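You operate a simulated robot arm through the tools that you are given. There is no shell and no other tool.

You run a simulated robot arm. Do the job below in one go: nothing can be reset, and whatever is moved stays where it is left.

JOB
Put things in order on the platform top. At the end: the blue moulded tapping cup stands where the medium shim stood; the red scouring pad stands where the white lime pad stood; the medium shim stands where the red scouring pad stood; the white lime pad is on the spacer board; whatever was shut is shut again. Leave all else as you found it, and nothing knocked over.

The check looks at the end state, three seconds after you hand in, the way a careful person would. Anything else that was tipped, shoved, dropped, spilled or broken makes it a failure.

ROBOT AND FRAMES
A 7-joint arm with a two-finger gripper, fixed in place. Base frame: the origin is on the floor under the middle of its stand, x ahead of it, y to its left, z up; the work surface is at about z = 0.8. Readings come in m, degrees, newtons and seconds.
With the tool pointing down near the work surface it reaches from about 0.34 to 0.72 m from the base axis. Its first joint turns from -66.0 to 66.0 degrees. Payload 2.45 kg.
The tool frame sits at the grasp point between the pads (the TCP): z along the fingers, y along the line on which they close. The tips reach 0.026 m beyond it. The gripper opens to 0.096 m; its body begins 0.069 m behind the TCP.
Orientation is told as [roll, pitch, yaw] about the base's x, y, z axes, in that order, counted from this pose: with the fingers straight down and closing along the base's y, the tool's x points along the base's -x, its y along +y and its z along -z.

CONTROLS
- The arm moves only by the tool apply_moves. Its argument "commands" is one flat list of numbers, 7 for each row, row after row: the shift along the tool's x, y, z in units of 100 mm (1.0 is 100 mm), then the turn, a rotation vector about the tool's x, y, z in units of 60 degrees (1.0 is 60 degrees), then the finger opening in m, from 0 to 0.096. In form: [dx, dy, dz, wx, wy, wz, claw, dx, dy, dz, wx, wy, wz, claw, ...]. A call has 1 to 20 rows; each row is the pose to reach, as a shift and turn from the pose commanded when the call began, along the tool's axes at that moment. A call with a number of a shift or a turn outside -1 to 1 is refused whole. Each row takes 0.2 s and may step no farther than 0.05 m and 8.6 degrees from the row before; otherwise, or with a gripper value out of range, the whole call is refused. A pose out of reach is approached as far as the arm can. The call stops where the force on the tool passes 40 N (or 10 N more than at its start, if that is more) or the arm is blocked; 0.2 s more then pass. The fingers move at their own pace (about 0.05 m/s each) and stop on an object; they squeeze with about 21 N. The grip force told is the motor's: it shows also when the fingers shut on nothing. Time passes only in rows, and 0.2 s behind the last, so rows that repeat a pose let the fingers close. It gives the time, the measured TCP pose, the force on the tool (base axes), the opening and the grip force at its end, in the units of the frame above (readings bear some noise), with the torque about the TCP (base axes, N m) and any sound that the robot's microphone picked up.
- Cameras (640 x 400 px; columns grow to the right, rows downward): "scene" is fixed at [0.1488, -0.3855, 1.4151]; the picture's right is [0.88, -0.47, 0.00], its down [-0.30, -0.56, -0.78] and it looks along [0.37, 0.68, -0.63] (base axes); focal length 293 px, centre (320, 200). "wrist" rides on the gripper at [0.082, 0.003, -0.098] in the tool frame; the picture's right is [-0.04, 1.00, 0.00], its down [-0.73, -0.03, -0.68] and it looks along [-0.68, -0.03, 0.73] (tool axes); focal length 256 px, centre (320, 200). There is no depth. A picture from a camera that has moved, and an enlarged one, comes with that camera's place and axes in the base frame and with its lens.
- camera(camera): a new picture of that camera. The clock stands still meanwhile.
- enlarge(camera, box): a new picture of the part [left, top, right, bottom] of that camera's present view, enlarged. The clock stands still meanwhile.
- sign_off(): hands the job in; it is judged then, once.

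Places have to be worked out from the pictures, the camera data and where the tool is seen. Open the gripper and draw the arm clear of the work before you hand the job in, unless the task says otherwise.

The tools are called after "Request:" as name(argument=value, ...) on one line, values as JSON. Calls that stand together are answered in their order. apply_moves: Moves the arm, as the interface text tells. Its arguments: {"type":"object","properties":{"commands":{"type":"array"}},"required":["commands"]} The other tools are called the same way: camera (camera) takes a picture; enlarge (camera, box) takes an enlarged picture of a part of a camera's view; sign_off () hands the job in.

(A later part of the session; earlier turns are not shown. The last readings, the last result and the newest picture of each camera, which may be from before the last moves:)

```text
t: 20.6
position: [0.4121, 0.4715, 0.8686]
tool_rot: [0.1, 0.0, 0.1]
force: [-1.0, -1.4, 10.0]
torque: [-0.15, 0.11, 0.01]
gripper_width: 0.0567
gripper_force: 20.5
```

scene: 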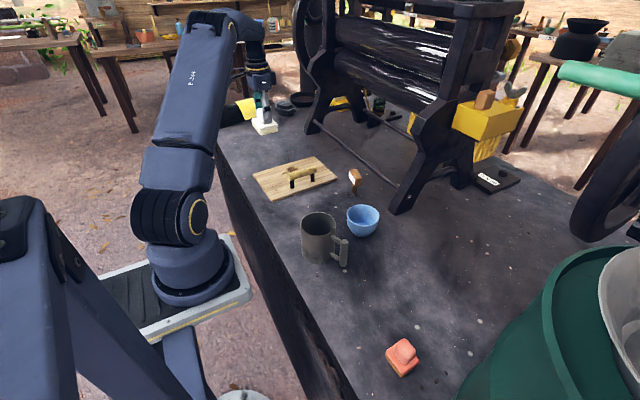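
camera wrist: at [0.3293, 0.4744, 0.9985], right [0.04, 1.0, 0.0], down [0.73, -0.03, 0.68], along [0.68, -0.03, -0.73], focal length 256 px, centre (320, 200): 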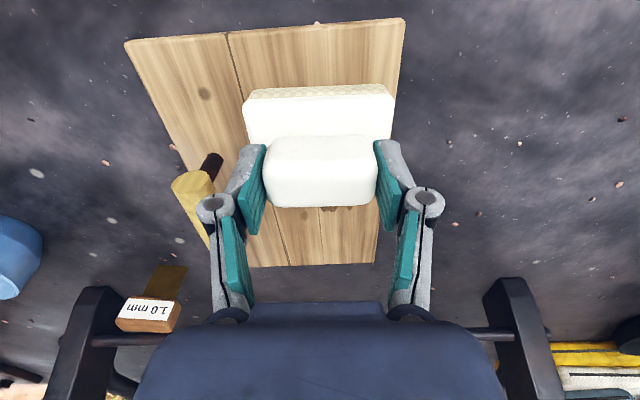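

Contact felt (10 N up) at z≈0.8686, so the pad sits on the board. I ease off 1 mm and open the fingers to 0.08, staying clear of the handle.

Request:
apply_moves(commands=[0, 0, -0.01, 0, 0, 0, 0.03, 0, 0, -0.01, 0, 0, 0, 0.065, 0, 0, -0.01, 0, 0, 0, 0.08, 0, 0, -0.01, 0, 0, 0, 0.08])

Request:
apply_moves(commands=[0, 0, -0.2, 0, 0, 0, 0.08, 0, 0, -0.5, 0, 0, 0, 0.08, 0, 0, -0.9, 0, 0, 0, 0.08])

Request:
camera(camera="wrist")

Request:
enlarge(camera="scene", box=[240, 110, 340, 200])

```text
t: 21.6
position: [0.4102, 0.4725, 0.8692]
tool_rot: [0.0, 0.0, -0.1]
force: [-0.2, 0.6, -0.4]
torque: [0.0, -0.01, 0.0]
gripper_width: 0.08
gripper_force: 0.0
```

```text
t: 22.4
position: [0.4127, 0.4724, 0.9603]
tool_rot: [0.0, 0.0, 0.1]
force: [-0.3, -1.3, -0.6]
torque: [0.03, -0.05, -0.04]
gripper_width: 0.0797
gripper_force: 0.0
```

```text
taken
camera wrist: at [0.3293, 0.475, 1.0581], right [0.04, 1.0, 0.0], down [0.73, -0.03, 0.68], along [0.68, -0.03, -0.73], focal length 256 px, centre (320, 200)
```

wrist: 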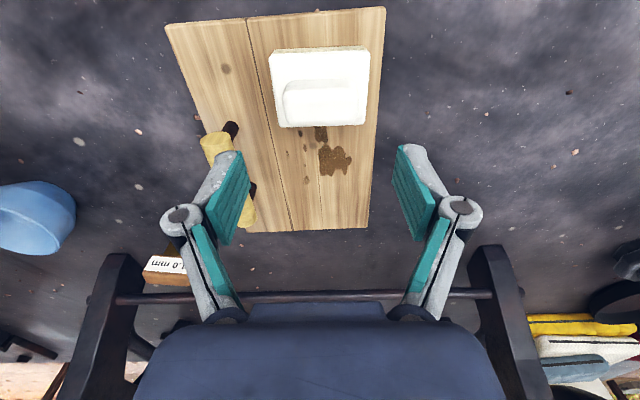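

```text
4.44 times, centred on (290, 155) of scene
camera zoom: at [0.1488, -0.3855, 1.4151], right [0.88, -0.47, 0.0], down [-0.3, -0.56, -0.78], along [0.37, 0.68, -0.63], focal length 1302 px, centre (453, 400)
```

zoom: 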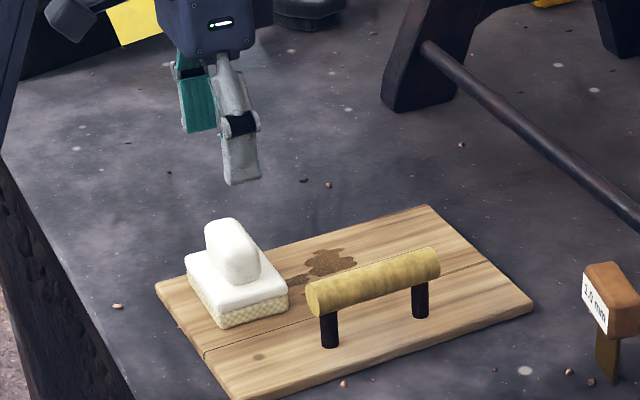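

The white pad stands on the board, level. I rise and travel to above the red pad, around (0.41, −0.244).

Request:
apply_moves(commands=[0, 0, -0.33, 0, 0, 0, 0.08, 0, 0, -0.67, 0, 0, 0, 0.08, 0, 0, -1.0, 0, 0, 0, 0.08])

Request:
apply_moves(commands=[0, -0.45, 0, 0, 0, 0, 0.08, 0, -0.9, 0, 0, 0, 0, 0.08])

Request:
apply_moves(commands=[0, -0.45, 0, 0, 0, 0, 0.08, 0, -0.9, 0, 0, 0, 0, 0.08])

Request:
apply_moves(commands=[0, -0.45, 0, 0, 0, 0, 0.08, 0, -0.9, 0, 0, 0, 0, 0.08])

Request:
apply_moves(commands=[0, -0.45, 0, 0, 0, 0, 0.08, 0, -0.9, 0, 0, 0, 0, 0.08])

Request:
apply_moves(commands=[0, -0.45, 0, 0, 0, 0, 0.08, 0, -0.9, 0, 0, 0, 0, 0.08])

Request:
apply_moves(commands=[0, -0.45, 0, 0, 0, 0, 0.08, 0, -0.9, 0, 0, 0, 0, 0.08])

Request:
apply_moves(commands=[0, -0.45, 0, 0, 0, 0, 0.08, 0, -0.9, 0, 0, 0, 0, 0.08])

Request:
camera(camera="wrist")

Request:
camera(camera="scene")

```text
t: 23.2
position: [0.4095, 0.4734, 1.0607]
tool_rot: [0.0, 0.1, 0.0]
force: [0.6, -0.7, 0.2]
torque: [0.02, 0.03, 0.02]
gripper_width: 0.08
gripper_force: 0.1
```

```text
t: 23.8
position: [0.4087, 0.3814, 1.0596]
tool_rot: [0.1, -0.1, 0.1]
force: [0.4, -1.4, 0.4]
torque: [0.04, 0.03, 0.0]
gripper_width: 0.0801
gripper_force: 0.0
```

```text
t: 24.4
position: [0.412, 0.2923, 1.0585]
tool_rot: [0.0, 0.0, 0.1]
force: [-0.3, -0.5, 1.0]
torque: [0.04, -0.01, 0.01]
gripper_width: 0.0799
gripper_force: 0.1
```

```text
t: 25.0
position: [0.4139, 0.2048, 1.0579]
tool_rot: [0.0, 0.1, 0.1]
force: [0.0, -0.2, 0.3]
torque: [0.04, 0.0, -0.01]
gripper_width: 0.0804
gripper_force: 0.0
```

```text
t: 25.6
position: [0.4128, 0.1127, 1.0582]
tool_rot: [0.0, 0.0, 0.1]
force: [0.1, 0.6, -0.3]
torque: [0.01, 0.02, 0.02]
gripper_width: 0.0802
gripper_force: 0.0
```

```text
t: 26.2
position: [0.4094, 0.0212, 1.0579]
tool_rot: [0.0, 0.0, 0.1]
force: [0.2, 0.4, 0.0]
torque: [0.02, -0.03, 0.03]
gripper_width: 0.0799
gripper_force: 0.0
```

```text
t: 26.8
position: [0.4103, -0.068, 1.0572]
tool_rot: [0.0, 0.0, 0.1]
force: [-0.4, 0.4, -0.2]
torque: [0.04, -0.04, -0.05]
gripper_width: 0.0798
gripper_force: 0.1
```

```text
t: 27.4
position: [0.4112, -0.1565, 1.0578]
tool_rot: [0.0, 0.0, 0.1]
force: [-0.7, 0.0, -0.4]
torque: [0.02, 0.02, -0.02]
gripper_width: 0.0798
gripper_force: 0.0
```

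```text
taken
camera wrist: at [0.3282, -0.1533, 1.1556], right [0.04, 1.0, 0.0], down [0.73, -0.03, 0.68], along [0.68, -0.03, -0.73], focal length 256 px, centre (320, 200)
```

wrist: 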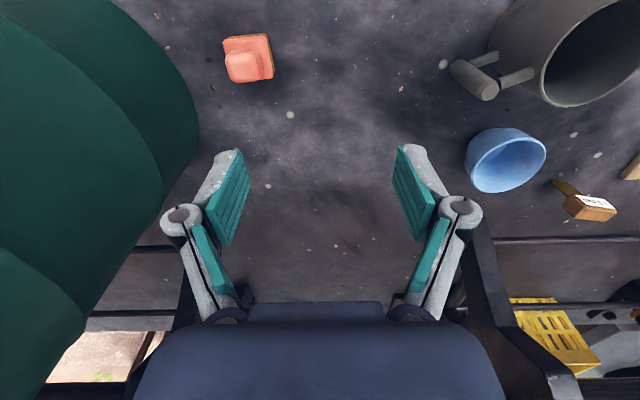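

```text
taken
```

scene: 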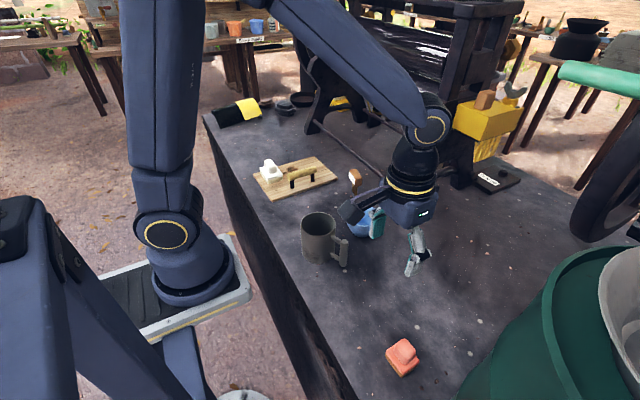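

The big green bin stands near the red pad, so I need its clearance before descending. I'll enlarge both views there.

Request:
enlarge(camera="scene", box=[360, 220, 640, 400])

Request:
enlarge(camera="wrist", box=[0, 0, 300, 200])

Request:
enlarge(camera="wrist", box=[210, 20, 290, 95])

```text
2.22 times, centred on (500, 310) of scene
camera zoom: at [0.1489, -0.3855, 1.415], right [0.88, -0.47, 0.0], down [-0.3, -0.56, -0.78], along [0.37, 0.68, -0.63], focal length 651 px, centre (-80, -44)
```

zoom: 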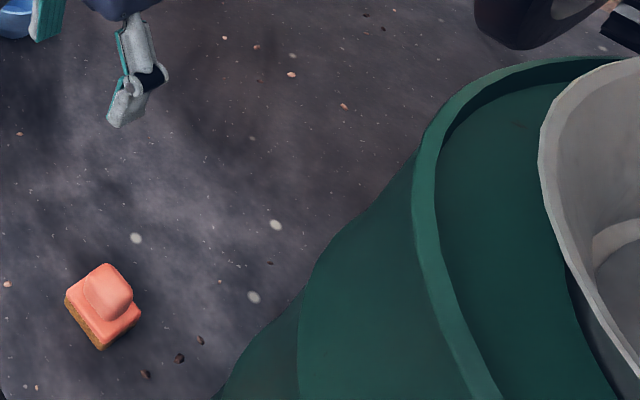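

```text
2.00 times, centred on (150, 100) of wrist
camera zoom: at [0.3282, -0.1533, 1.1556], right [0.04, 1.0, 0.0], down [0.73, -0.03, 0.68], along [0.68, -0.03, -0.73], focal length 512 px, centre (660, 400)
```

zoom: 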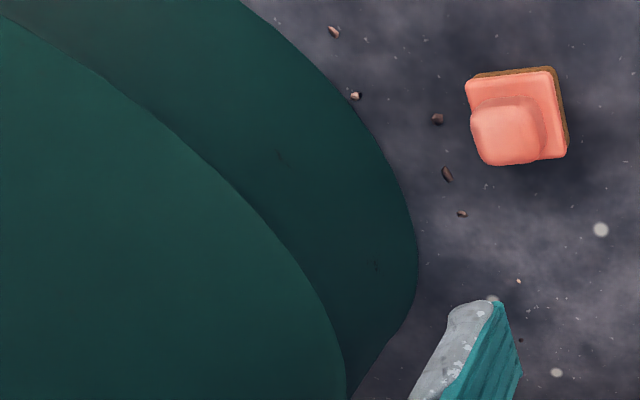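

```text
5.33 times, centred on (250, 58) of wrist
camera zoom: at [0.3282, -0.1533, 1.1556], right [0.04, 1.0, 0.0], down [0.73, -0.03, 0.68], along [0.68, -0.03, -0.73], focal length 1365 px, centre (693, 960)
```

zoom: 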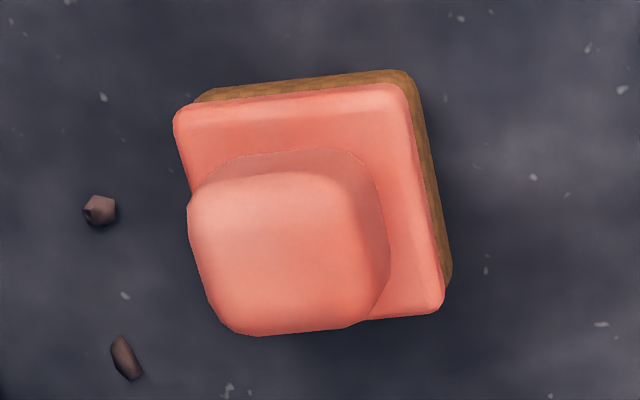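

The scene silhouette bounds the bin to y < −0.34 near x≈0.41, so the red pad (centre ≈ (0.410, −0.242), yaw ≈ 2°, about 49×44 mm) can be approached with closing along y and a modest opening. I move above it at z≈0.96 and look again.

Request:
apply_moves(commands=[0.01, -0.42, 0, 0, 0, -0.017, 0.07, 0.02, -0.84, 0, 0, 0, -0.033, 0.07])

Request:
apply_moves(commands=[0, 0, 0.33, 0, 0, 0, 0.07, 0, 0, 0.66, 0, 0, 0, 0.07, 0, 0, 0.99, 0, 0, 0, 0.07])

Request:
camera(camera="wrist")

Request:
camera(camera="scene")

```text
t: 28.0
position: [0.4107, -0.2402, 1.0567]
tool_rot: [0.0, -0.1, 2.1]
force: [0.2, -0.2, -0.2]
torque: [-0.01, -0.02, 0.02]
gripper_width: 0.07
gripper_force: 0.0
```

```text
t: 28.8
position: [0.4131, -0.2414, 0.958]
tool_rot: [0.1, 0.0, 2.0]
force: [-0.5, 0.3, 0.6]
torque: [0.01, -0.01, -0.02]
gripper_width: 0.07
gripper_force: 0.1
```

```text
taken
camera wrist: at [0.3295, -0.2406, 1.0555], right [0.01, 1.0, 0.0], down [0.73, 0.0, 0.68], along [0.68, 0.0, -0.73], focal length 256 px, centre (320, 200)
```

wrist: 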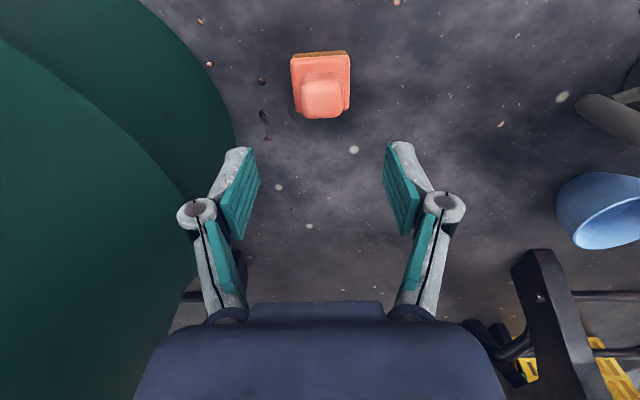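

```text
taken
```

scene: 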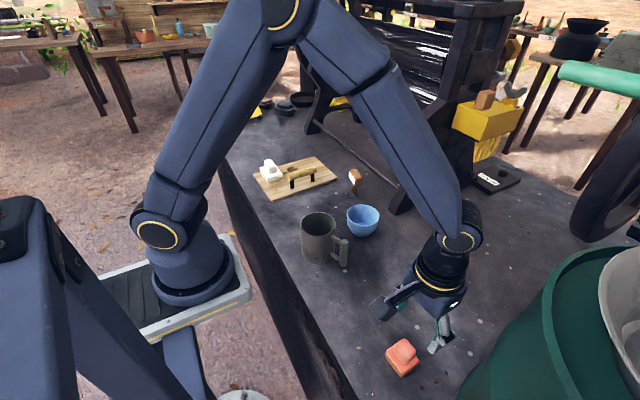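

Clear of the bin. I'll enlarge the red pad for exact alignment and heights.

Request:
enlarge(camera="wrist", box=[270, 35, 370, 130])

Request:
enlarge(camera="scene", box=[360, 270, 500, 390])

```text
4.21 times, centred on (320, 82) of wrist
camera zoom: at [0.3295, -0.2406, 1.0555], right [0.01, 1.0, 0.0], down [0.73, 0.0, 0.68], along [0.68, 0.0, -0.73], focal length 1078 px, centre (320, 695)
```

zoom: 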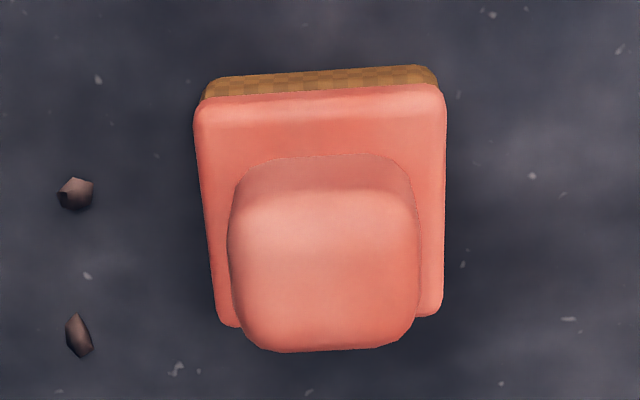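

```text
3.33 times, centred on (430, 330) of scene
camera zoom: at [0.1488, -0.3855, 1.4151], right [0.88, -0.47, 0.0], down [-0.3, -0.56, -0.78], along [0.37, 0.68, -0.63], focal length 977 px, centre (-47, -233)
```

zoom: 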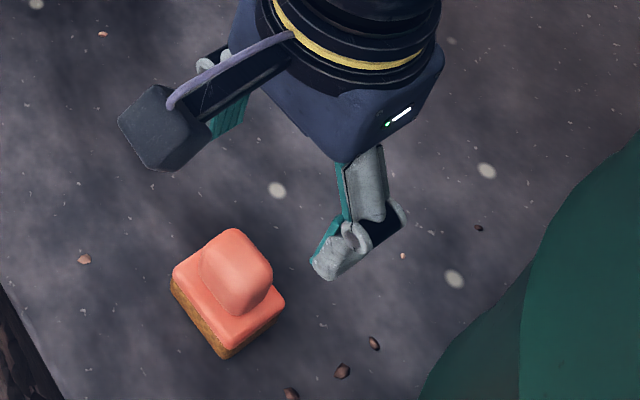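

The red pad has the same profile as the white one: centre ≈ (0.4095, −0.2405), yaw ≈ 3.2°, plate top ≈ 0.825, knob top ≈ 0.86. I descend to TCP 0.857 in two stages with the fingers at 0.07.

Request:
apply_moves(commands=[0.005, 0.014, 0.3, 0, 0, -0.02, 0.07, 0.005, 0.014, 0.6, 0, 0, -0.02, 0.07])

Request:
camera(camera="wrist")

Request:
enlarge(camera="scene", box=[360, 270, 500, 390])

```text
t: 29.4
position: [0.4119, -0.2423, 0.8989]
tool_rot: [0.0, -0.1, 3.3]
force: [-0.6, 0.3, -0.3]
torque: [0.01, 0.01, -0.01]
gripper_width: 0.07
gripper_force: 0.0
```

```text
taken
camera wrist: at [0.3286, -0.2427, 0.9973], right [-0.02, 1.0, 0.0], down [0.73, 0.01, 0.68], along [0.68, 0.01, -0.73], focal length 256 px, centre (320, 200)
```

wrist: 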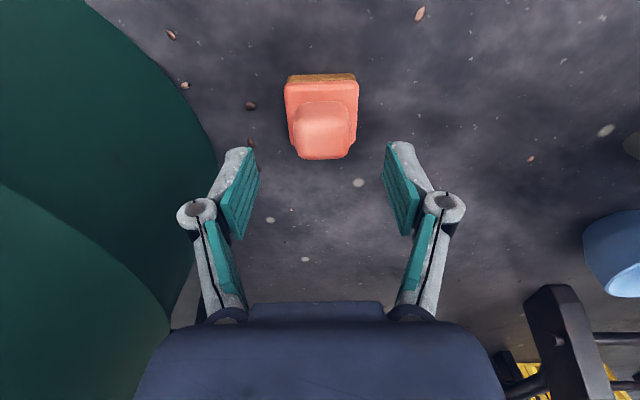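

```text
3.33 times, centred on (430, 330) of scene
camera zoom: at [0.1489, -0.3855, 1.4151], right [0.88, -0.47, 0.0], down [-0.3, -0.56, -0.78], along [0.37, 0.68, -0.63], focal length 977 px, centre (-47, -233)
```

zoom: 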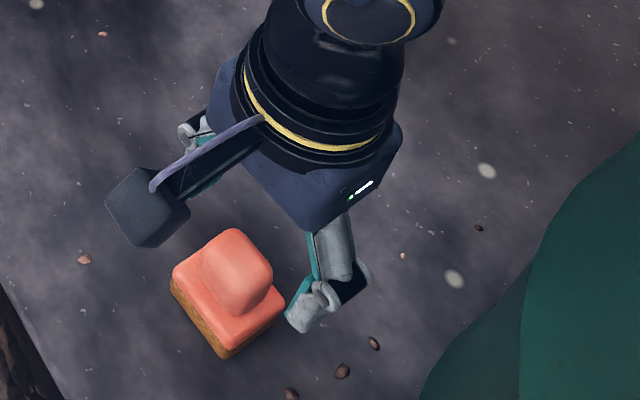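

Aligned. I go down the last 43 mm and close on the knob.

Request:
apply_moves(commands=[0, 0, 0.2, 0, 0, 0, 0.07, 0, 0, 0.43, 0, 0, 0, 0.07, 0, 0, 0.43, 0, 0, 0, 0.07])

Request:
apply_moves(commands=[0, 0, 0, 0, 0, 0, 0.02, 0, 0, 0, 0, 0, 0, 0.02, 0, 0, 0, 0, 0, 0, 0.02, 0, 0, 0, 0, 0, 0, 0.02])

Request:
camera(camera="wrist")

Request:
enlarge(camera="scene", box=[360, 290, 460, 390])

```text
t: 30.2
position: [0.4123, -0.2405, 0.8567]
tool_rot: [0.0, 0.1, 3.2]
force: [-1.5, -0.3, 0.5]
torque: [0.0, 0.01, 0.02]
gripper_width: 0.0697
gripper_force: 0.0
```

```text
t: 31.2
position: [0.4114, -0.2409, 0.8558]
tool_rot: [0.0, 0.0, 3.2]
force: [0.1, 1.2, 1.2]
torque: [0.01, 0.01, -0.01]
gripper_width: 0.0352
gripper_force: 21.4
```

```text
taken
camera wrist: at [0.3281, -0.2425, 0.9537], right [-0.02, 1.0, 0.0], down [0.73, 0.01, 0.68], along [0.68, 0.01, -0.73], focal length 256 px, centre (320, 200)
```

wrist: 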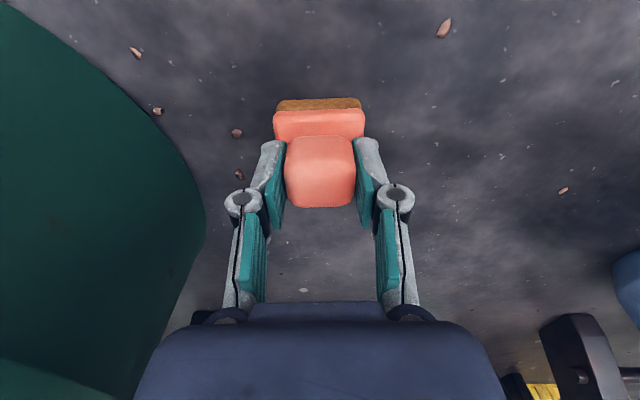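

```text
4.00 times, centred on (410, 340) of scene
camera zoom: at [0.1488, -0.3855, 1.4151], right [0.88, -0.47, 0.0], down [-0.3, -0.56, -0.78], along [0.37, 0.68, -0.63], focal length 1172 px, centre (-40, -360)
```

zoom: 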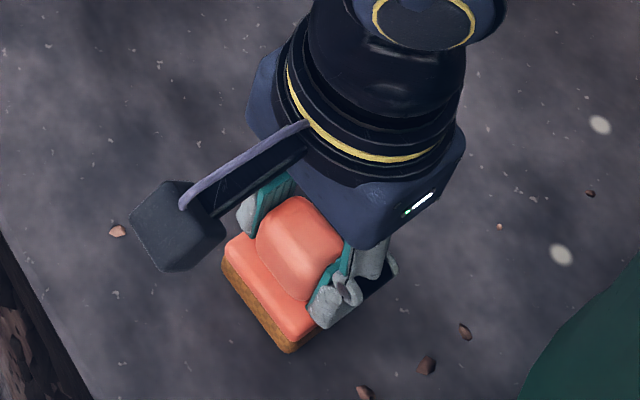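

The red knob is held at 35 mm. I lift 0.1 m, turning to yaw 0, and check.

Request:
apply_moves(commands=[0, 0, -0.2, 0, 0, 0, 0.02, 0, 0, -0.45, 0, 0, 0.018, 0.02, 0, 0, -0.75, 0, 0, 0.036, 0.02, 0, 0, -1.0, 0, 0, 0.053, 0.02])

Request:
camera(camera="scene")

Request:
camera(camera="wrist")

```text
t: 32.2
position: [0.4099, -0.2396, 0.9582]
tool_rot: [0.0, 0.0, 0.0]
force: [0.7, 0.4, -0.4]
torque: [0.03, -0.02, 0.02]
gripper_width: 0.035
gripper_force: 20.6
```

```text
taken
```

scene: 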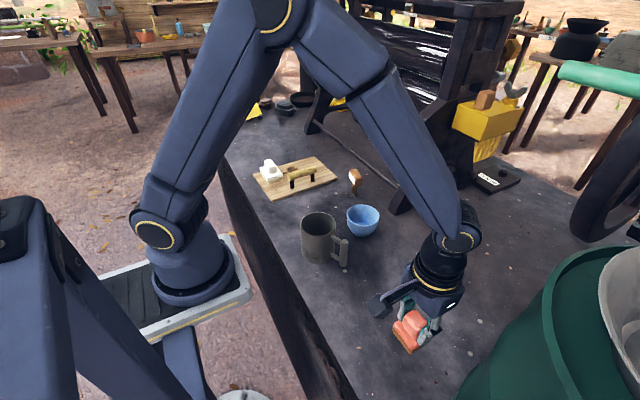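

```text
taken
camera wrist: at [0.3267, -0.2366, 1.0559], right [0.04, 1.0, 0.0], down [0.73, -0.03, 0.68], along [0.68, -0.03, -0.73], focal length 256 px, centre (320, 200)
```

wrist: 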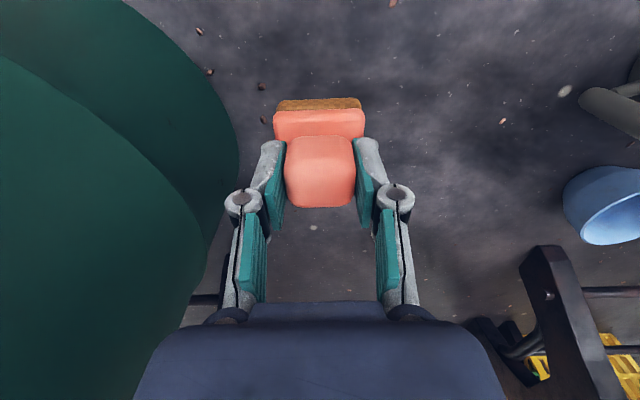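

The red pad is up and level. I carry it to the white pad's old spot at (0.590, −0.160).

Request:
apply_moves(commands=[-0.3, 0.134, 0, 0, 0, 0, 0.02, -0.6, 0.268, 0, 0, 0, 0, 0.02, -0.9025, 0.4025, 0, 0, 0, 0, 0.02])

Request:
apply_moves(commands=[-0.3, 0.134, 0, 0, 0, 0, 0.02, -0.6, 0.268, 0, 0, 0, 0, 0.02, -0.9025, 0.4025, 0, 0, 0, 0, 0.02])

Request:
camera(camera="scene")

Request:
camera(camera="wrist")

```text
t: 33.0
position: [0.4986, -0.2011, 0.9556]
tool_rot: [-0.1, 0.0, 0.0]
force: [-0.6, 0.0, -1.4]
torque: [0.0, 0.01, -0.01]
gripper_width: 0.0354
gripper_force: 21.0
```

```text
t: 33.8
position: [0.5892, -0.1593, 0.9566]
tool_rot: [0.0, 0.1, 0.1]
force: [-0.2, -0.1, -1.2]
torque: [-0.03, 0.0, -0.02]
gripper_width: 0.0352
gripper_force: 20.7
```

```text
taken
```

scene: 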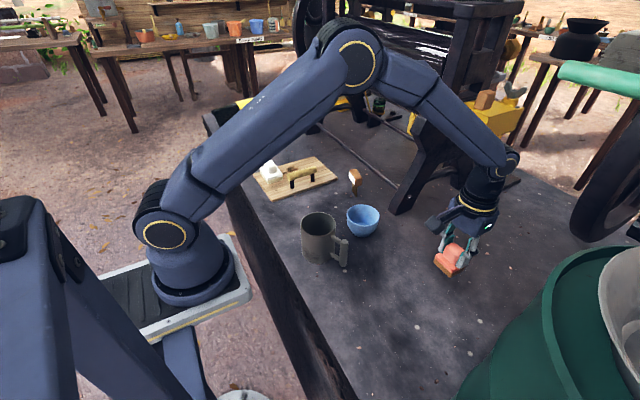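

```text
taken
camera wrist: at [0.5061, -0.1573, 1.0548], right [0.04, 1.0, 0.0], down [0.73, -0.03, 0.68], along [0.68, -0.03, -0.73], focal length 256 px, centre (320, 200)
```

wrist: 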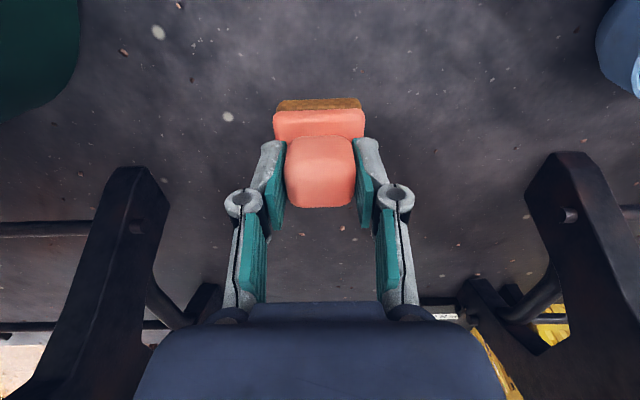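

Over the spot. I lower to z≈0.860, then feel for the table in 1 mm steps.

Request:
apply_moves(commands=[0, 0, 0.35, 0, 0, 0, 0.02, 0, 0, 0.7, 0, 0, 0, 0.02, 0, 0, 0.9, 0, 0, 0, 0.02, 0, 0, 0.97, 0, 0, 0, 0.02])

Request:
apply_moves(commands=[0, 0, 0.01, 0, 0, 0, 0.02, 0, 0, 0.02, 0, 0, 0, 0.02, 0, 0, 0.02, 0, 0, 0, 0.02])

```text
t: 34.8
position: [0.589, -0.1595, 0.8597]
tool_rot: [0.0, -0.1, 0.1]
force: [0.4, 0.5, -0.7]
torque: [0.01, 0.02, -0.02]
gripper_width: 0.0353
gripper_force: 20.9
```

```text
t: 35.6
position: [0.5899, -0.161, 0.857]
tool_rot: [0.0, 0.0, 0.0]
force: [0.3, 0.6, -1.2]
torque: [0.0, 0.03, 0.0]
gripper_width: 0.0348
gripper_force: 21.1
```

No contact yet at 0.858; continuing down in 1 mm steps.

Request:
apply_moves(commands=[0, 0, 0.01, 0, 0, 0, 0.02, 0, 0, 0.01, 0, 0, 0, 0.02])

Request:
apply_moves(commands=[0, 0, 0.01, 0, 0, 0, 0.02, 0, 0, 0.01, 0, 0, 0, 0.02])

```text
t: 36.2
position: [0.5887, -0.161, 0.8569]
tool_rot: [0.0, -0.1, 0.0]
force: [-0.6, -0.3, -0.9]
torque: [0.02, 0.02, -0.01]
gripper_width: 0.0354
gripper_force: 21.1
```

```text
t: 36.8
position: [0.5897, -0.161, 0.8553]
tool_rot: [0.0, -0.1, 0.0]
force: [0.4, 0.1, -1.2]
torque: [-0.02, -0.02, 0.0]
gripper_width: 0.0351
gripper_force: 21.1
```

Still just weight on the sensor; I step down another millimetre or two.

Request:
apply_moves(commands=[0, 0, 0.01, 0, 0, 0, 0.02, 0, 0, 0.01, 0, 0, 0, 0.02])

Request:
enlarge(camera="scene", box=[400, 230, 500, 330])

```text
t: 37.4
position: [0.5892, -0.1597, 0.8551]
tool_rot: [0.0, 0.0, 0.1]
force: [-2.7, 3.0, 8.9]
torque: [0.01, 0.23, 0.03]
gripper_width: 0.0352
gripper_force: 20.9
```

```text
4.00 times, centred on (450, 280) of scene
camera zoom: at [0.1486, -0.3854, 1.4151], right [0.88, -0.47, 0.0], down [-0.3, -0.56, -0.78], along [0.37, 0.68, -0.63], focal length 1172 px, centre (-200, -120)
```

zoom: 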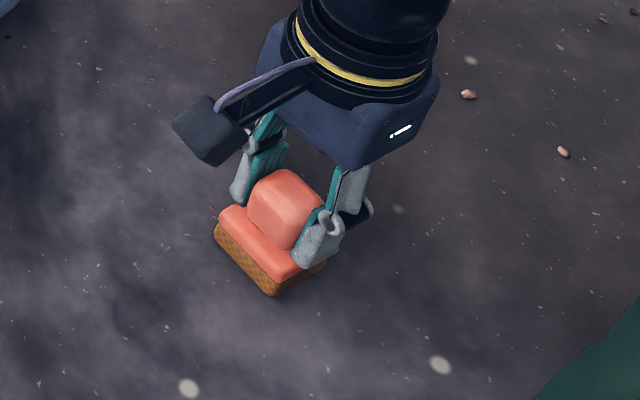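

Contact (about 9 N up) at z≈0.855, so the red pad stands on the table. I ease 1 mm up, open to 0.065 and rise.

Request:
apply_moves(commands=[0, 0, -0.01, 0, 0, 0, 0.02, 0, 0, -0.01, 0, 0, 0, 0.045, 0, 0, -0.01, 0, 0, 0, 0.065, 0, 0, -0.01, 0, 0, 0, 0.065])

Request:
apply_moves(commands=[0, 0, -0.2, 0, 0, 0, 0.065, 0, 0, -0.5, 0, 0, 0, 0.065, 0, 0, -1.0, 0, 0, 0, 0.065])

Request:
apply_moves(commands=[0, 0, -0.4, 0, 0, 0, 0.065, 0, 0, -0.8, 0, 0, 0, 0.065])

Request:
camera(camera="wrist")

Request:
camera(camera="scene")

```text
t: 38.4
position: [0.5886, -0.1604, 0.8567]
tool_rot: [0.0, 0.0, -0.1]
force: [-0.3, -0.8, -0.1]
torque: [0.01, -0.03, -0.02]
gripper_width: 0.065
gripper_force: 0.1
```

```text
t: 39.2
position: [0.5904, -0.1599, 0.9543]
tool_rot: [0.0, 0.0, -0.1]
force: [-0.3, 0.0, -0.6]
torque: [0.03, -0.01, -0.02]
gripper_width: 0.0649
gripper_force: 0.0
```

```text
t: 39.8
position: [0.5888, -0.1588, 1.0351]
tool_rot: [0.0, 0.0, 0.0]
force: [0.2, -1.1, 0.0]
torque: [0.01, 0.01, -0.03]
gripper_width: 0.0649
gripper_force: 0.1
```

```text
taken
camera wrist: at [0.5054, -0.1557, 1.133], right [0.04, 1.0, 0.0], down [0.73, -0.03, 0.68], along [0.68, -0.03, -0.73], focal length 256 px, centre (320, 200)
```

wrist: 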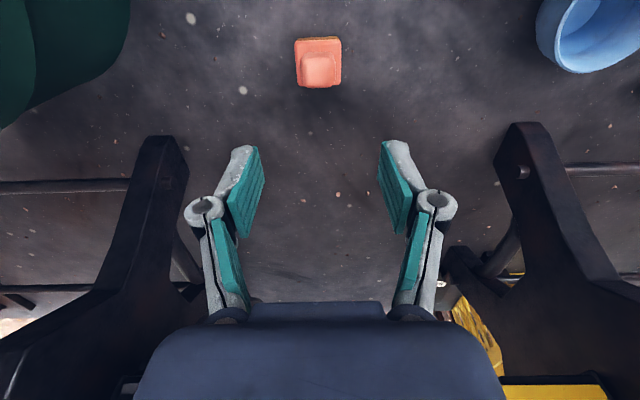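

```text
taken
```

scene: 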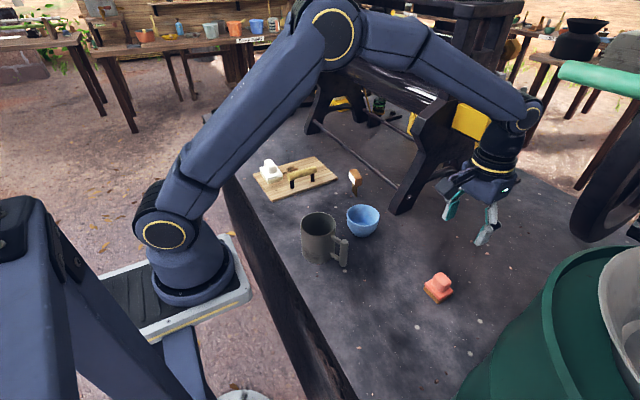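

The red pad stands where the white one was. Next the shim: I travel along x≈0.55 (clear of the machine leg) to y≈0.25 for a close look.

Request:
apply_moves(commands=[0.2, 0.4, 0, 0, 0, 0, 0.09, 0.4, 0.8, 0, 0, 0, 0, 0.09])

Request:
apply_moves(commands=[0, 0.45, 0, 0, 0, 0, 0.09, 0, 0.9, 0, 0, 0, 0, 0.09])

Request:
apply_moves(commands=[0, 0.45, 0, 0, 0, 0, 0.09, 0, 0.9, 0, 0, 0, 0, 0.09])

Request:
apply_moves(commands=[0, 0.45, 0, 0, 0, 0, 0.09, 0, 0.9, 0, 0, 0, 0, 0.09])

Request:
apply_moves(commands=[0, 0.34, 0, 0, 0, 0, 0.09, 0, 0.675, 0, 0, 0, 0, 0.09])

Request:
camera(camera="wrist")

Request:
camera(camera="scene")

```text
t: 40.4
position: [0.5494, -0.0816, 1.0336]
tool_rot: [0.0, 0.0, -0.1]
force: [-0.2, 0.3, 0.5]
torque: [-0.01, 0.03, 0.0]
gripper_width: 0.0897
gripper_force: 0.0
```

```text
t: 41.0
position: [0.5479, 0.0079, 1.0346]
tool_rot: [-0.1, 0.0, 0.0]
force: [0.2, -0.2, -0.2]
torque: [-0.05, -0.02, -0.01]
gripper_width: 0.0901
gripper_force: 0.2
```

```text
t: 41.6
position: [0.5485, 0.0982, 1.0354]
tool_rot: [-0.1, 0.0, 0.0]
force: [-0.1, -0.7, -0.9]
torque: [-0.04, 0.0, 0.01]
gripper_width: 0.0899
gripper_force: 0.0
```

```text
t: 42.2
position: [0.55, 0.1885, 1.0352]
tool_rot: [0.1, -0.1, 0.0]
force: [0.2, 0.2, 0.4]
torque: [0.0, 0.02, -0.01]
gripper_width: 0.0899
gripper_force: 0.0
```

```text
t: 42.8
position: [0.5487, 0.2573, 1.0369]
tool_rot: [0.0, -0.1, 0.0]
force: [0.2, 0.2, -0.3]
torque: [-0.02, 0.01, 0.02]
gripper_width: 0.0899
gripper_force: 0.0
```

```text
taken
camera wrist: at [0.4664, 0.2601, 1.1345], right [0.04, 1.0, 0.0], down [0.73, -0.03, 0.68], along [0.68, -0.03, -0.73], focal length 256 px, centre (320, 200)
```

wrist: 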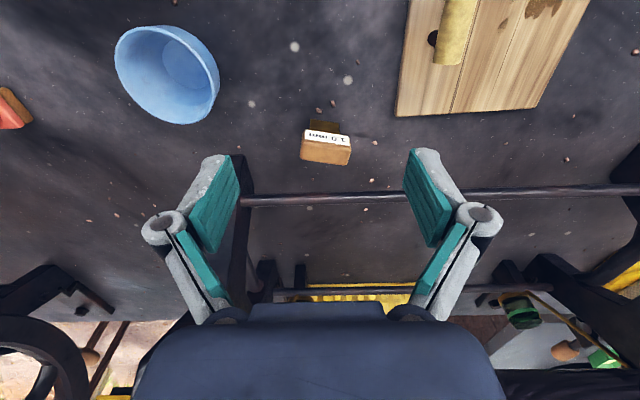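

```text
taken
```

scene: 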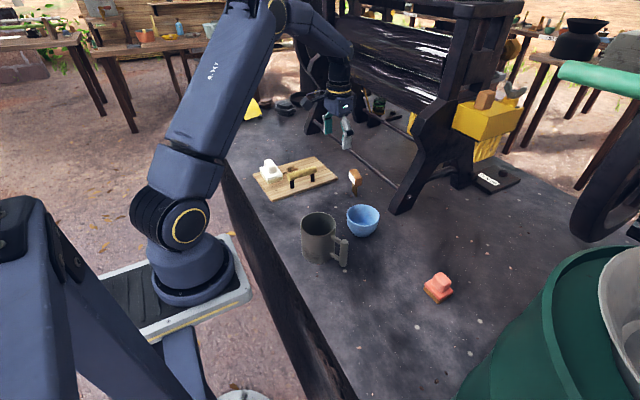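

I'll enlarge the shim from here (wrist and scene) to fix its place, turn and heights.

Request:
enlarge(camera="wrist", box=[285, 105, 365, 175])

Request:
enlarge(camera="scene", box=[335, 160, 375, 200])

Request:
enlarge(camera="wrist", box=[90, 10, 260, 180])

```text
5.71 times, centred on (325, 140) of wrist
camera zoom: at [0.4664, 0.2601, 1.1345], right [0.04, 1.0, 0.0], down [0.73, -0.03, 0.68], along [0.68, -0.03, -0.73], focal length 1463 px, centre (291, 543)
```

zoom: 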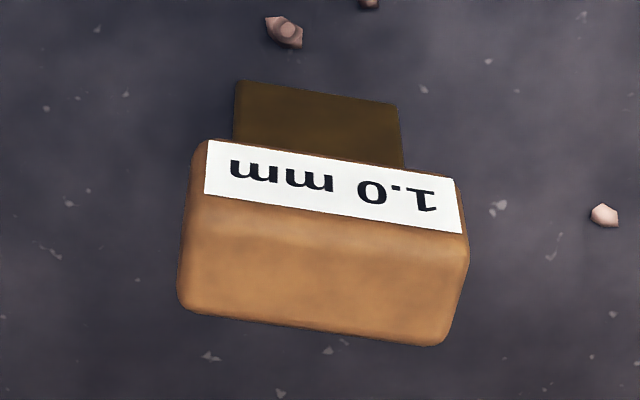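

```text
10.00 times, centred on (355, 180) of scene
camera zoom: at [0.1488, -0.3855, 1.4151], right [0.88, -0.47, 0.0], down [-0.3, -0.56, -0.78], along [0.37, 0.68, -0.63], focal length 2931 px, centre (-30, 400)
```

zoom: 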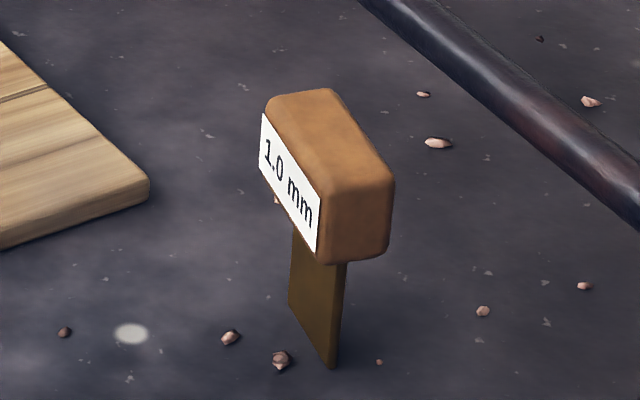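

```text
2.35 times, centred on (175, 95) of wrist
camera zoom: at [0.4664, 0.2601, 1.1345], right [0.04, 1.0, 0.0], down [0.73, -0.03, 0.68], along [0.68, -0.03, -0.73], focal length 602 px, centre (661, 447)
```

zoom: 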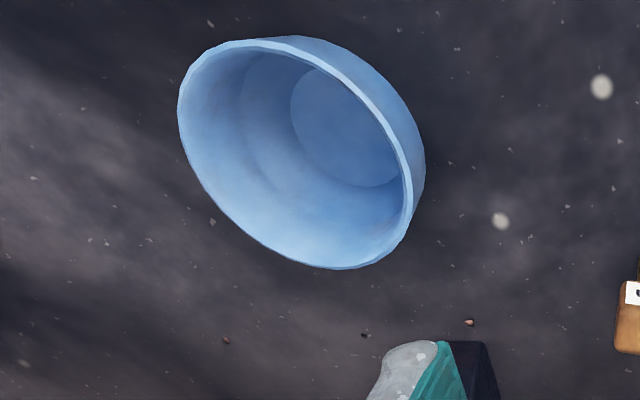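

Shim block: centre ≈ (0.629, 0.2585), long axis turned ≈ −11.8° from base y, 56 mm long, top ≈ 0.881, bottom ≈ 0.845. I'll grip along its long axis (the stable direction for the blade). Move above it and turn the tool, then check.

Request:
apply_moves(commands=[-0.26, 0.003, 0, 0, 0, 0.066, 0.09, -0.53, 0.006, 0, 0, 0, 0.131, 0.09, -0.79, 0.01, 0, 0, 0, 0.197, 0.09])

Request:
apply_moves(commands=[0, 0, 0.25, 0, 0, 0, 0.09, 0, 0, 0.5, 0, 0, 0, 0.09, 0, 0, 0.66, 0, 0, 0, 0.09])

Request:
camera(camera="wrist")

Request:
enlarge(camera="scene", box=[280, 80, 440, 220])

```text
t: 43.6
position: [0.6292, 0.2586, 1.0344]
tool_rot: [0.0, 0.0, -11.9]
force: [0.5, 0.2, 0.0]
torque: [-0.01, 0.01, -0.01]
gripper_width: 0.0903
gripper_force: 0.0
```

```text
t: 44.4
position: [0.6282, 0.2584, 0.9689]
tool_rot: [0.0, 0.0, -11.8]
force: [-1.2, -0.3, 1.1]
torque: [0.02, 0.01, -0.03]
gripper_width: 0.0899
gripper_force: 0.1
```

```text
taken
camera wrist: at [0.548, 0.2776, 1.0677], right [0.24, 0.97, 0.0], down [0.71, -0.18, 0.68], along [0.66, -0.17, -0.73], focal length 256 px, centre (320, 200)
```

wrist: 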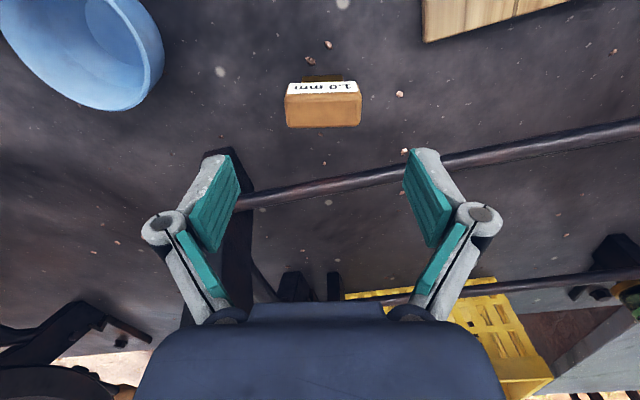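

```text
2.86 times, centred on (360, 150) of scene
camera zoom: at [0.1488, -0.3855, 1.4151], right [0.88, -0.47, 0.0], down [-0.3, -0.56, -0.78], along [0.37, 0.68, -0.63], focal length 837 px, centre (206, 343)
```

zoom: 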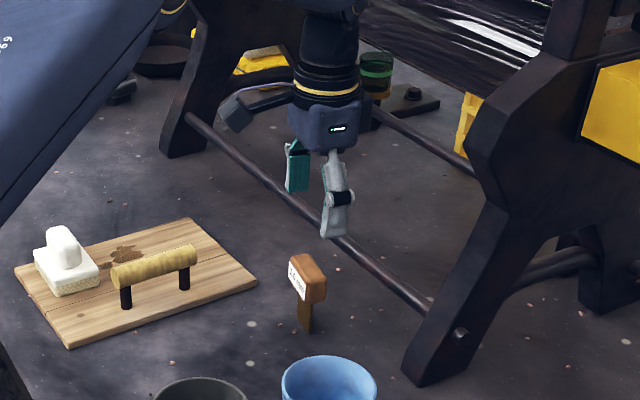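

Block is centred and nearly level in view. Enlarging to verify the turn and offset before descending.

Request:
enlarge(camera="wrist", box=[275, 65, 375, 140])

```text
5.33 times, centred on (325, 102) of wrist
camera zoom: at [0.548, 0.2776, 1.0677], right [0.24, 0.97, 0.0], down [0.71, -0.18, 0.68], along [0.66, -0.17, -0.73], focal length 1365 px, centre (293, 720)
```

zoom: 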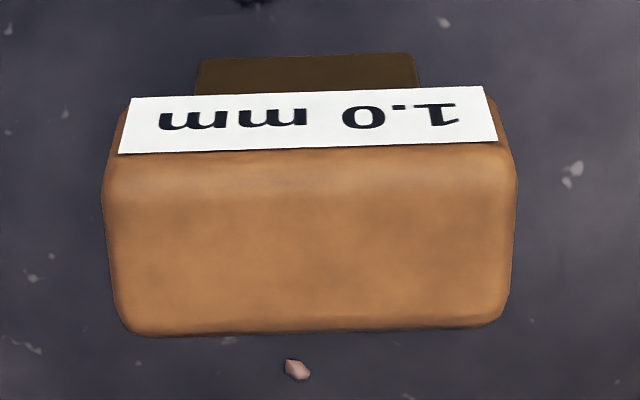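

The block is about 2 mm along +tool-y and turned about −12.4°. I correct that and descend to z≈0.912 (tips still above the block) to look once more.

Request:
apply_moves(commands=[0, 0.02, 0.2, 0, 0, 0.009, 0.09, 0, 0.02, 0.4, 0, 0, 0.009, 0.09, 0, 0.02, 0.58, 0, 0, 0.009, 0.09])

Request:
camera(camera="wrist")

Request:
enlarge(camera="scene", box=[310, 110, 410, 210])

```text
t: 45.2
position: [0.6289, 0.2592, 0.9118]
tool_rot: [0.0, 0.0, -12.3]
force: [0.4, -1.0, 0.4]
torque: [-0.01, 0.01, -0.03]
gripper_width: 0.0902
gripper_force: 0.0
```

```text
taken
camera wrist: at [0.5481, 0.2801, 1.0104], right [0.25, 0.97, 0.0], down [0.71, -0.19, 0.68], along [0.66, -0.17, -0.73], focal length 256 px, centre (320, 200)
```

wrist: 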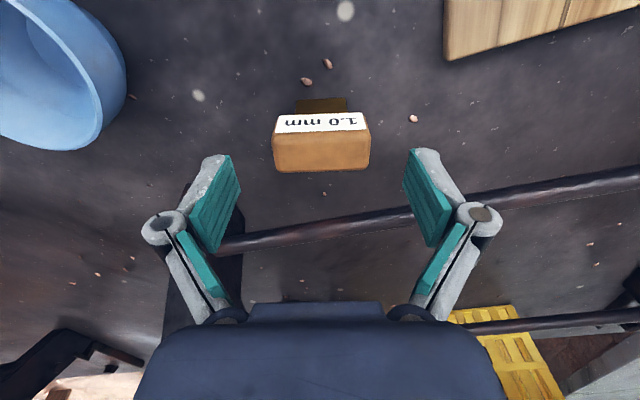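

```text
4.00 times, centred on (360, 160) of scene
camera zoom: at [0.1488, -0.3855, 1.4151], right [0.88, -0.47, 0.0], down [-0.3, -0.56, -0.78], along [0.37, 0.68, -0.63], focal length 1172 px, centre (160, 360)
```

zoom: 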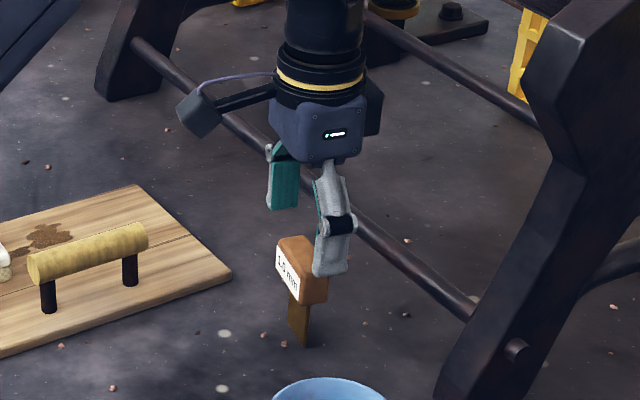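

Centred (block spans 272–371 px). I descend 46 mm so the pads face the block ends, without touching.

Request:
apply_moves(commands=[0, 0, 0.15, 0, 0, 0, 0.09, 0, 0, 0.3, 0, 0, 0, 0.09, 0, 0, 0.46, 0, 0, 0, 0.09, 0, 0, 0.46, 0, 0, 0, 0.09])

Request:
camera(camera="wrist")

Request:
enlarge(camera="scene", box=[310, 110, 410, 210])

```text
t: 46.2
position: [0.6291, 0.2609, 0.8656]
tool_rot: [0.0, 0.1, -12.3]
force: [0.8, -0.2, 0.0]
torque: [0.0, 0.0, 0.04]
gripper_width: 0.0901
gripper_force: 0.0
```

```text
taken
camera wrist: at [0.5492, 0.2808, 0.9638], right [0.25, 0.97, 0.0], down [0.71, -0.19, 0.68], along [0.66, -0.17, -0.73], focal length 256 px, centre (320, 200)
```

wrist: 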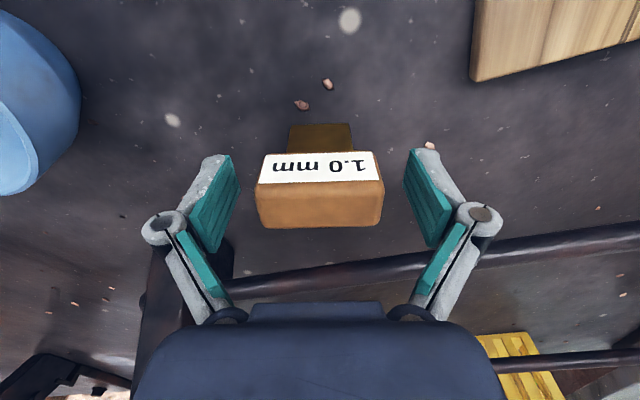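

```text
4.00 times, centred on (360, 160) of scene
camera zoom: at [0.1488, -0.3855, 1.4151], right [0.88, -0.47, 0.0], down [-0.3, -0.56, -0.78], along [0.37, 0.68, -0.63], focal length 1172 px, centre (160, 360)
```

zoom: 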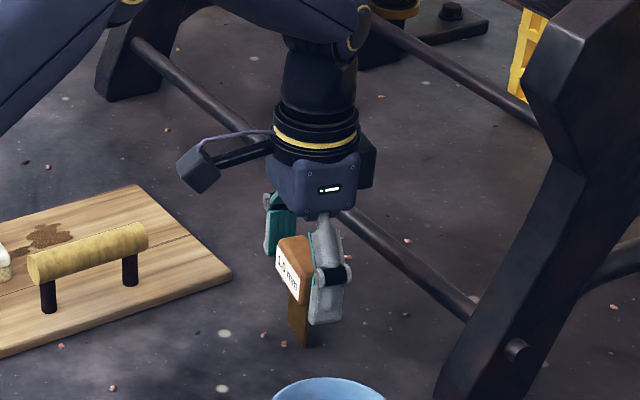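

Fingers flank the block ends with the tips just below its underside, blade not in the way. I close slowly in small opening steps.

Request:
apply_moves(commands=[0, 0, 0, 0, 0, 0, 0.08, 0, 0, 0, 0, 0, 0, 0.072, 0, 0, 0, 0, 0, 0, 0.067, 0, 0, 0, 0, 0, 0, 0.064, 0, 0, 0, 0, 0, 0, 0.062, 0, 0, 0, 0, 0, 0, 0.06, 0, 0, 0, 0, 0, 0, 0.058, 0, 0, 0, 0, 0, 0, 0.056, 0, 0, 0, 0, 0, 0, 0.054, 0, 0, 0, 0, 0, 0, 0.052, 0, 0, 0, 0, 0, 0, 0.045, 0, 0, 0, 0, 0, 0, 0.03, 0, 0, 0, 0, 0, 0, 0.03])

Request:
camera(camera="wrist")

Request:
enlarge(camera="scene", box=[320, 130, 400, 210])

```text
t: 49.0
position: [0.6302, 0.2607, 0.8669]
tool_rot: [0.0, 0.1, -12.3]
force: [-1.4, 0.1, 3.5]
torque: [-0.02, 0.04, -0.01]
gripper_width: 0.0566
gripper_force: 20.7
```

```text
taken
camera wrist: at [0.5492, 0.2808, 0.9642], right [0.25, 0.97, 0.0], down [0.71, -0.19, 0.68], along [0.66, -0.17, -0.73], focal length 256 px, centre (320, 200)
```

wrist: 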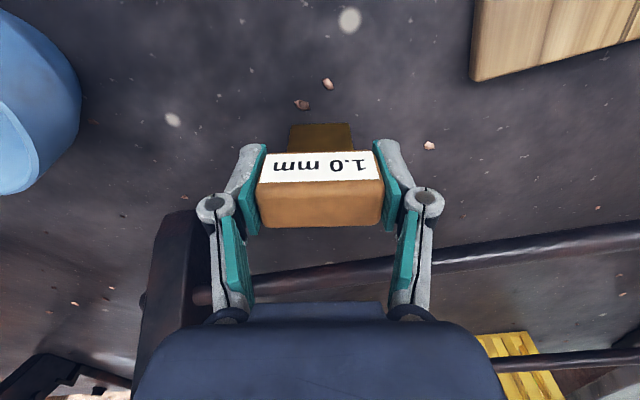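

```text
5.00 times, centred on (360, 170) of scene
camera zoom: at [0.1488, -0.3855, 1.4151], right [0.88, -0.47, 0.0], down [-0.3, -0.56, -0.78], along [0.37, 0.68, -0.63], focal length 1465 px, centre (120, 350)
```

zoom: 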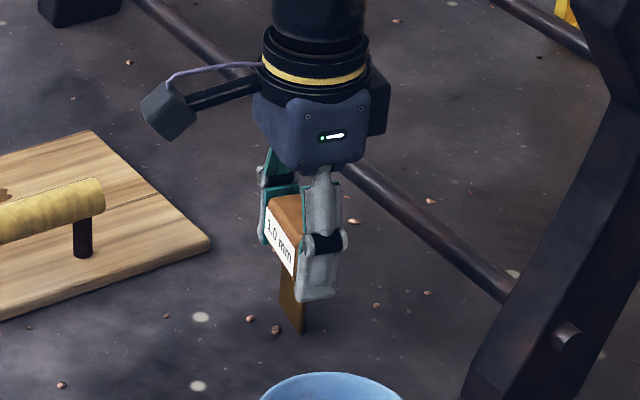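

Gripped at 57 mm, shim unmoved. I lift straight up slowly.

Request:
apply_moves(commands=[0, 0, -0.05, 0, 0, 0, 0.03, 0, 0, -0.2, 0, 0, 0, 0.03, 0, 0, -0.45, 0, 0, 0, 0.03, 0, 0, -0.75, 0, 0, 0, 0.03, 0, 0, -1.0, 0, 0, 0, 0.03])

Request:
camera(camera="wrist")

Request:
enlarge(camera="scene", box=[300, 90, 400, 210])

```text
t: 50.2
position: [0.63, 0.2605, 0.9646]
tool_rot: [0.0, 0.0, -12.3]
force: [0.4, 0.5, -0.4]
torque: [0.01, 0.03, 0.01]
gripper_width: 0.0563
gripper_force: 21.1
```

```text
taken
camera wrist: at [0.5485, 0.2814, 1.0631], right [0.25, 0.97, 0.0], down [0.71, -0.19, 0.68], along [0.66, -0.17, -0.73], focal length 256 px, centre (320, 200)
```

wrist: 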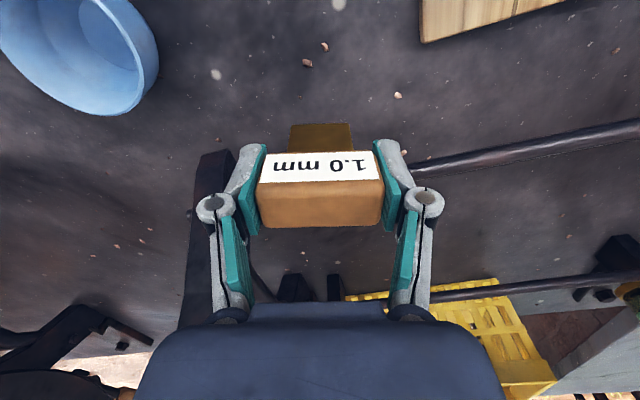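

```text
3.33 times, centred on (350, 150) of scene
camera zoom: at [0.1488, -0.3855, 1.4151], right [0.88, -0.47, 0.0], down [-0.3, -0.56, -0.78], along [0.37, 0.68, -0.63], focal length 977 px, centre (220, 367)
```

zoom: 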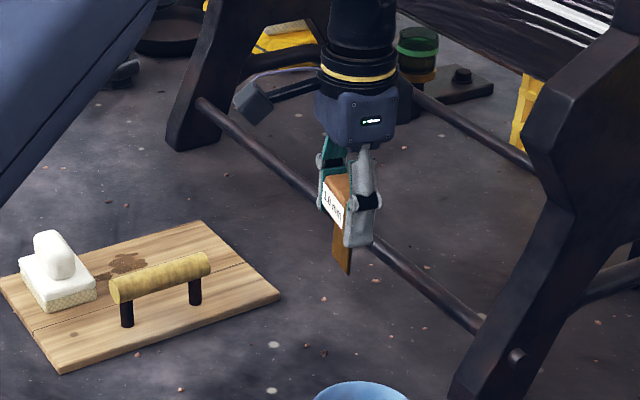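

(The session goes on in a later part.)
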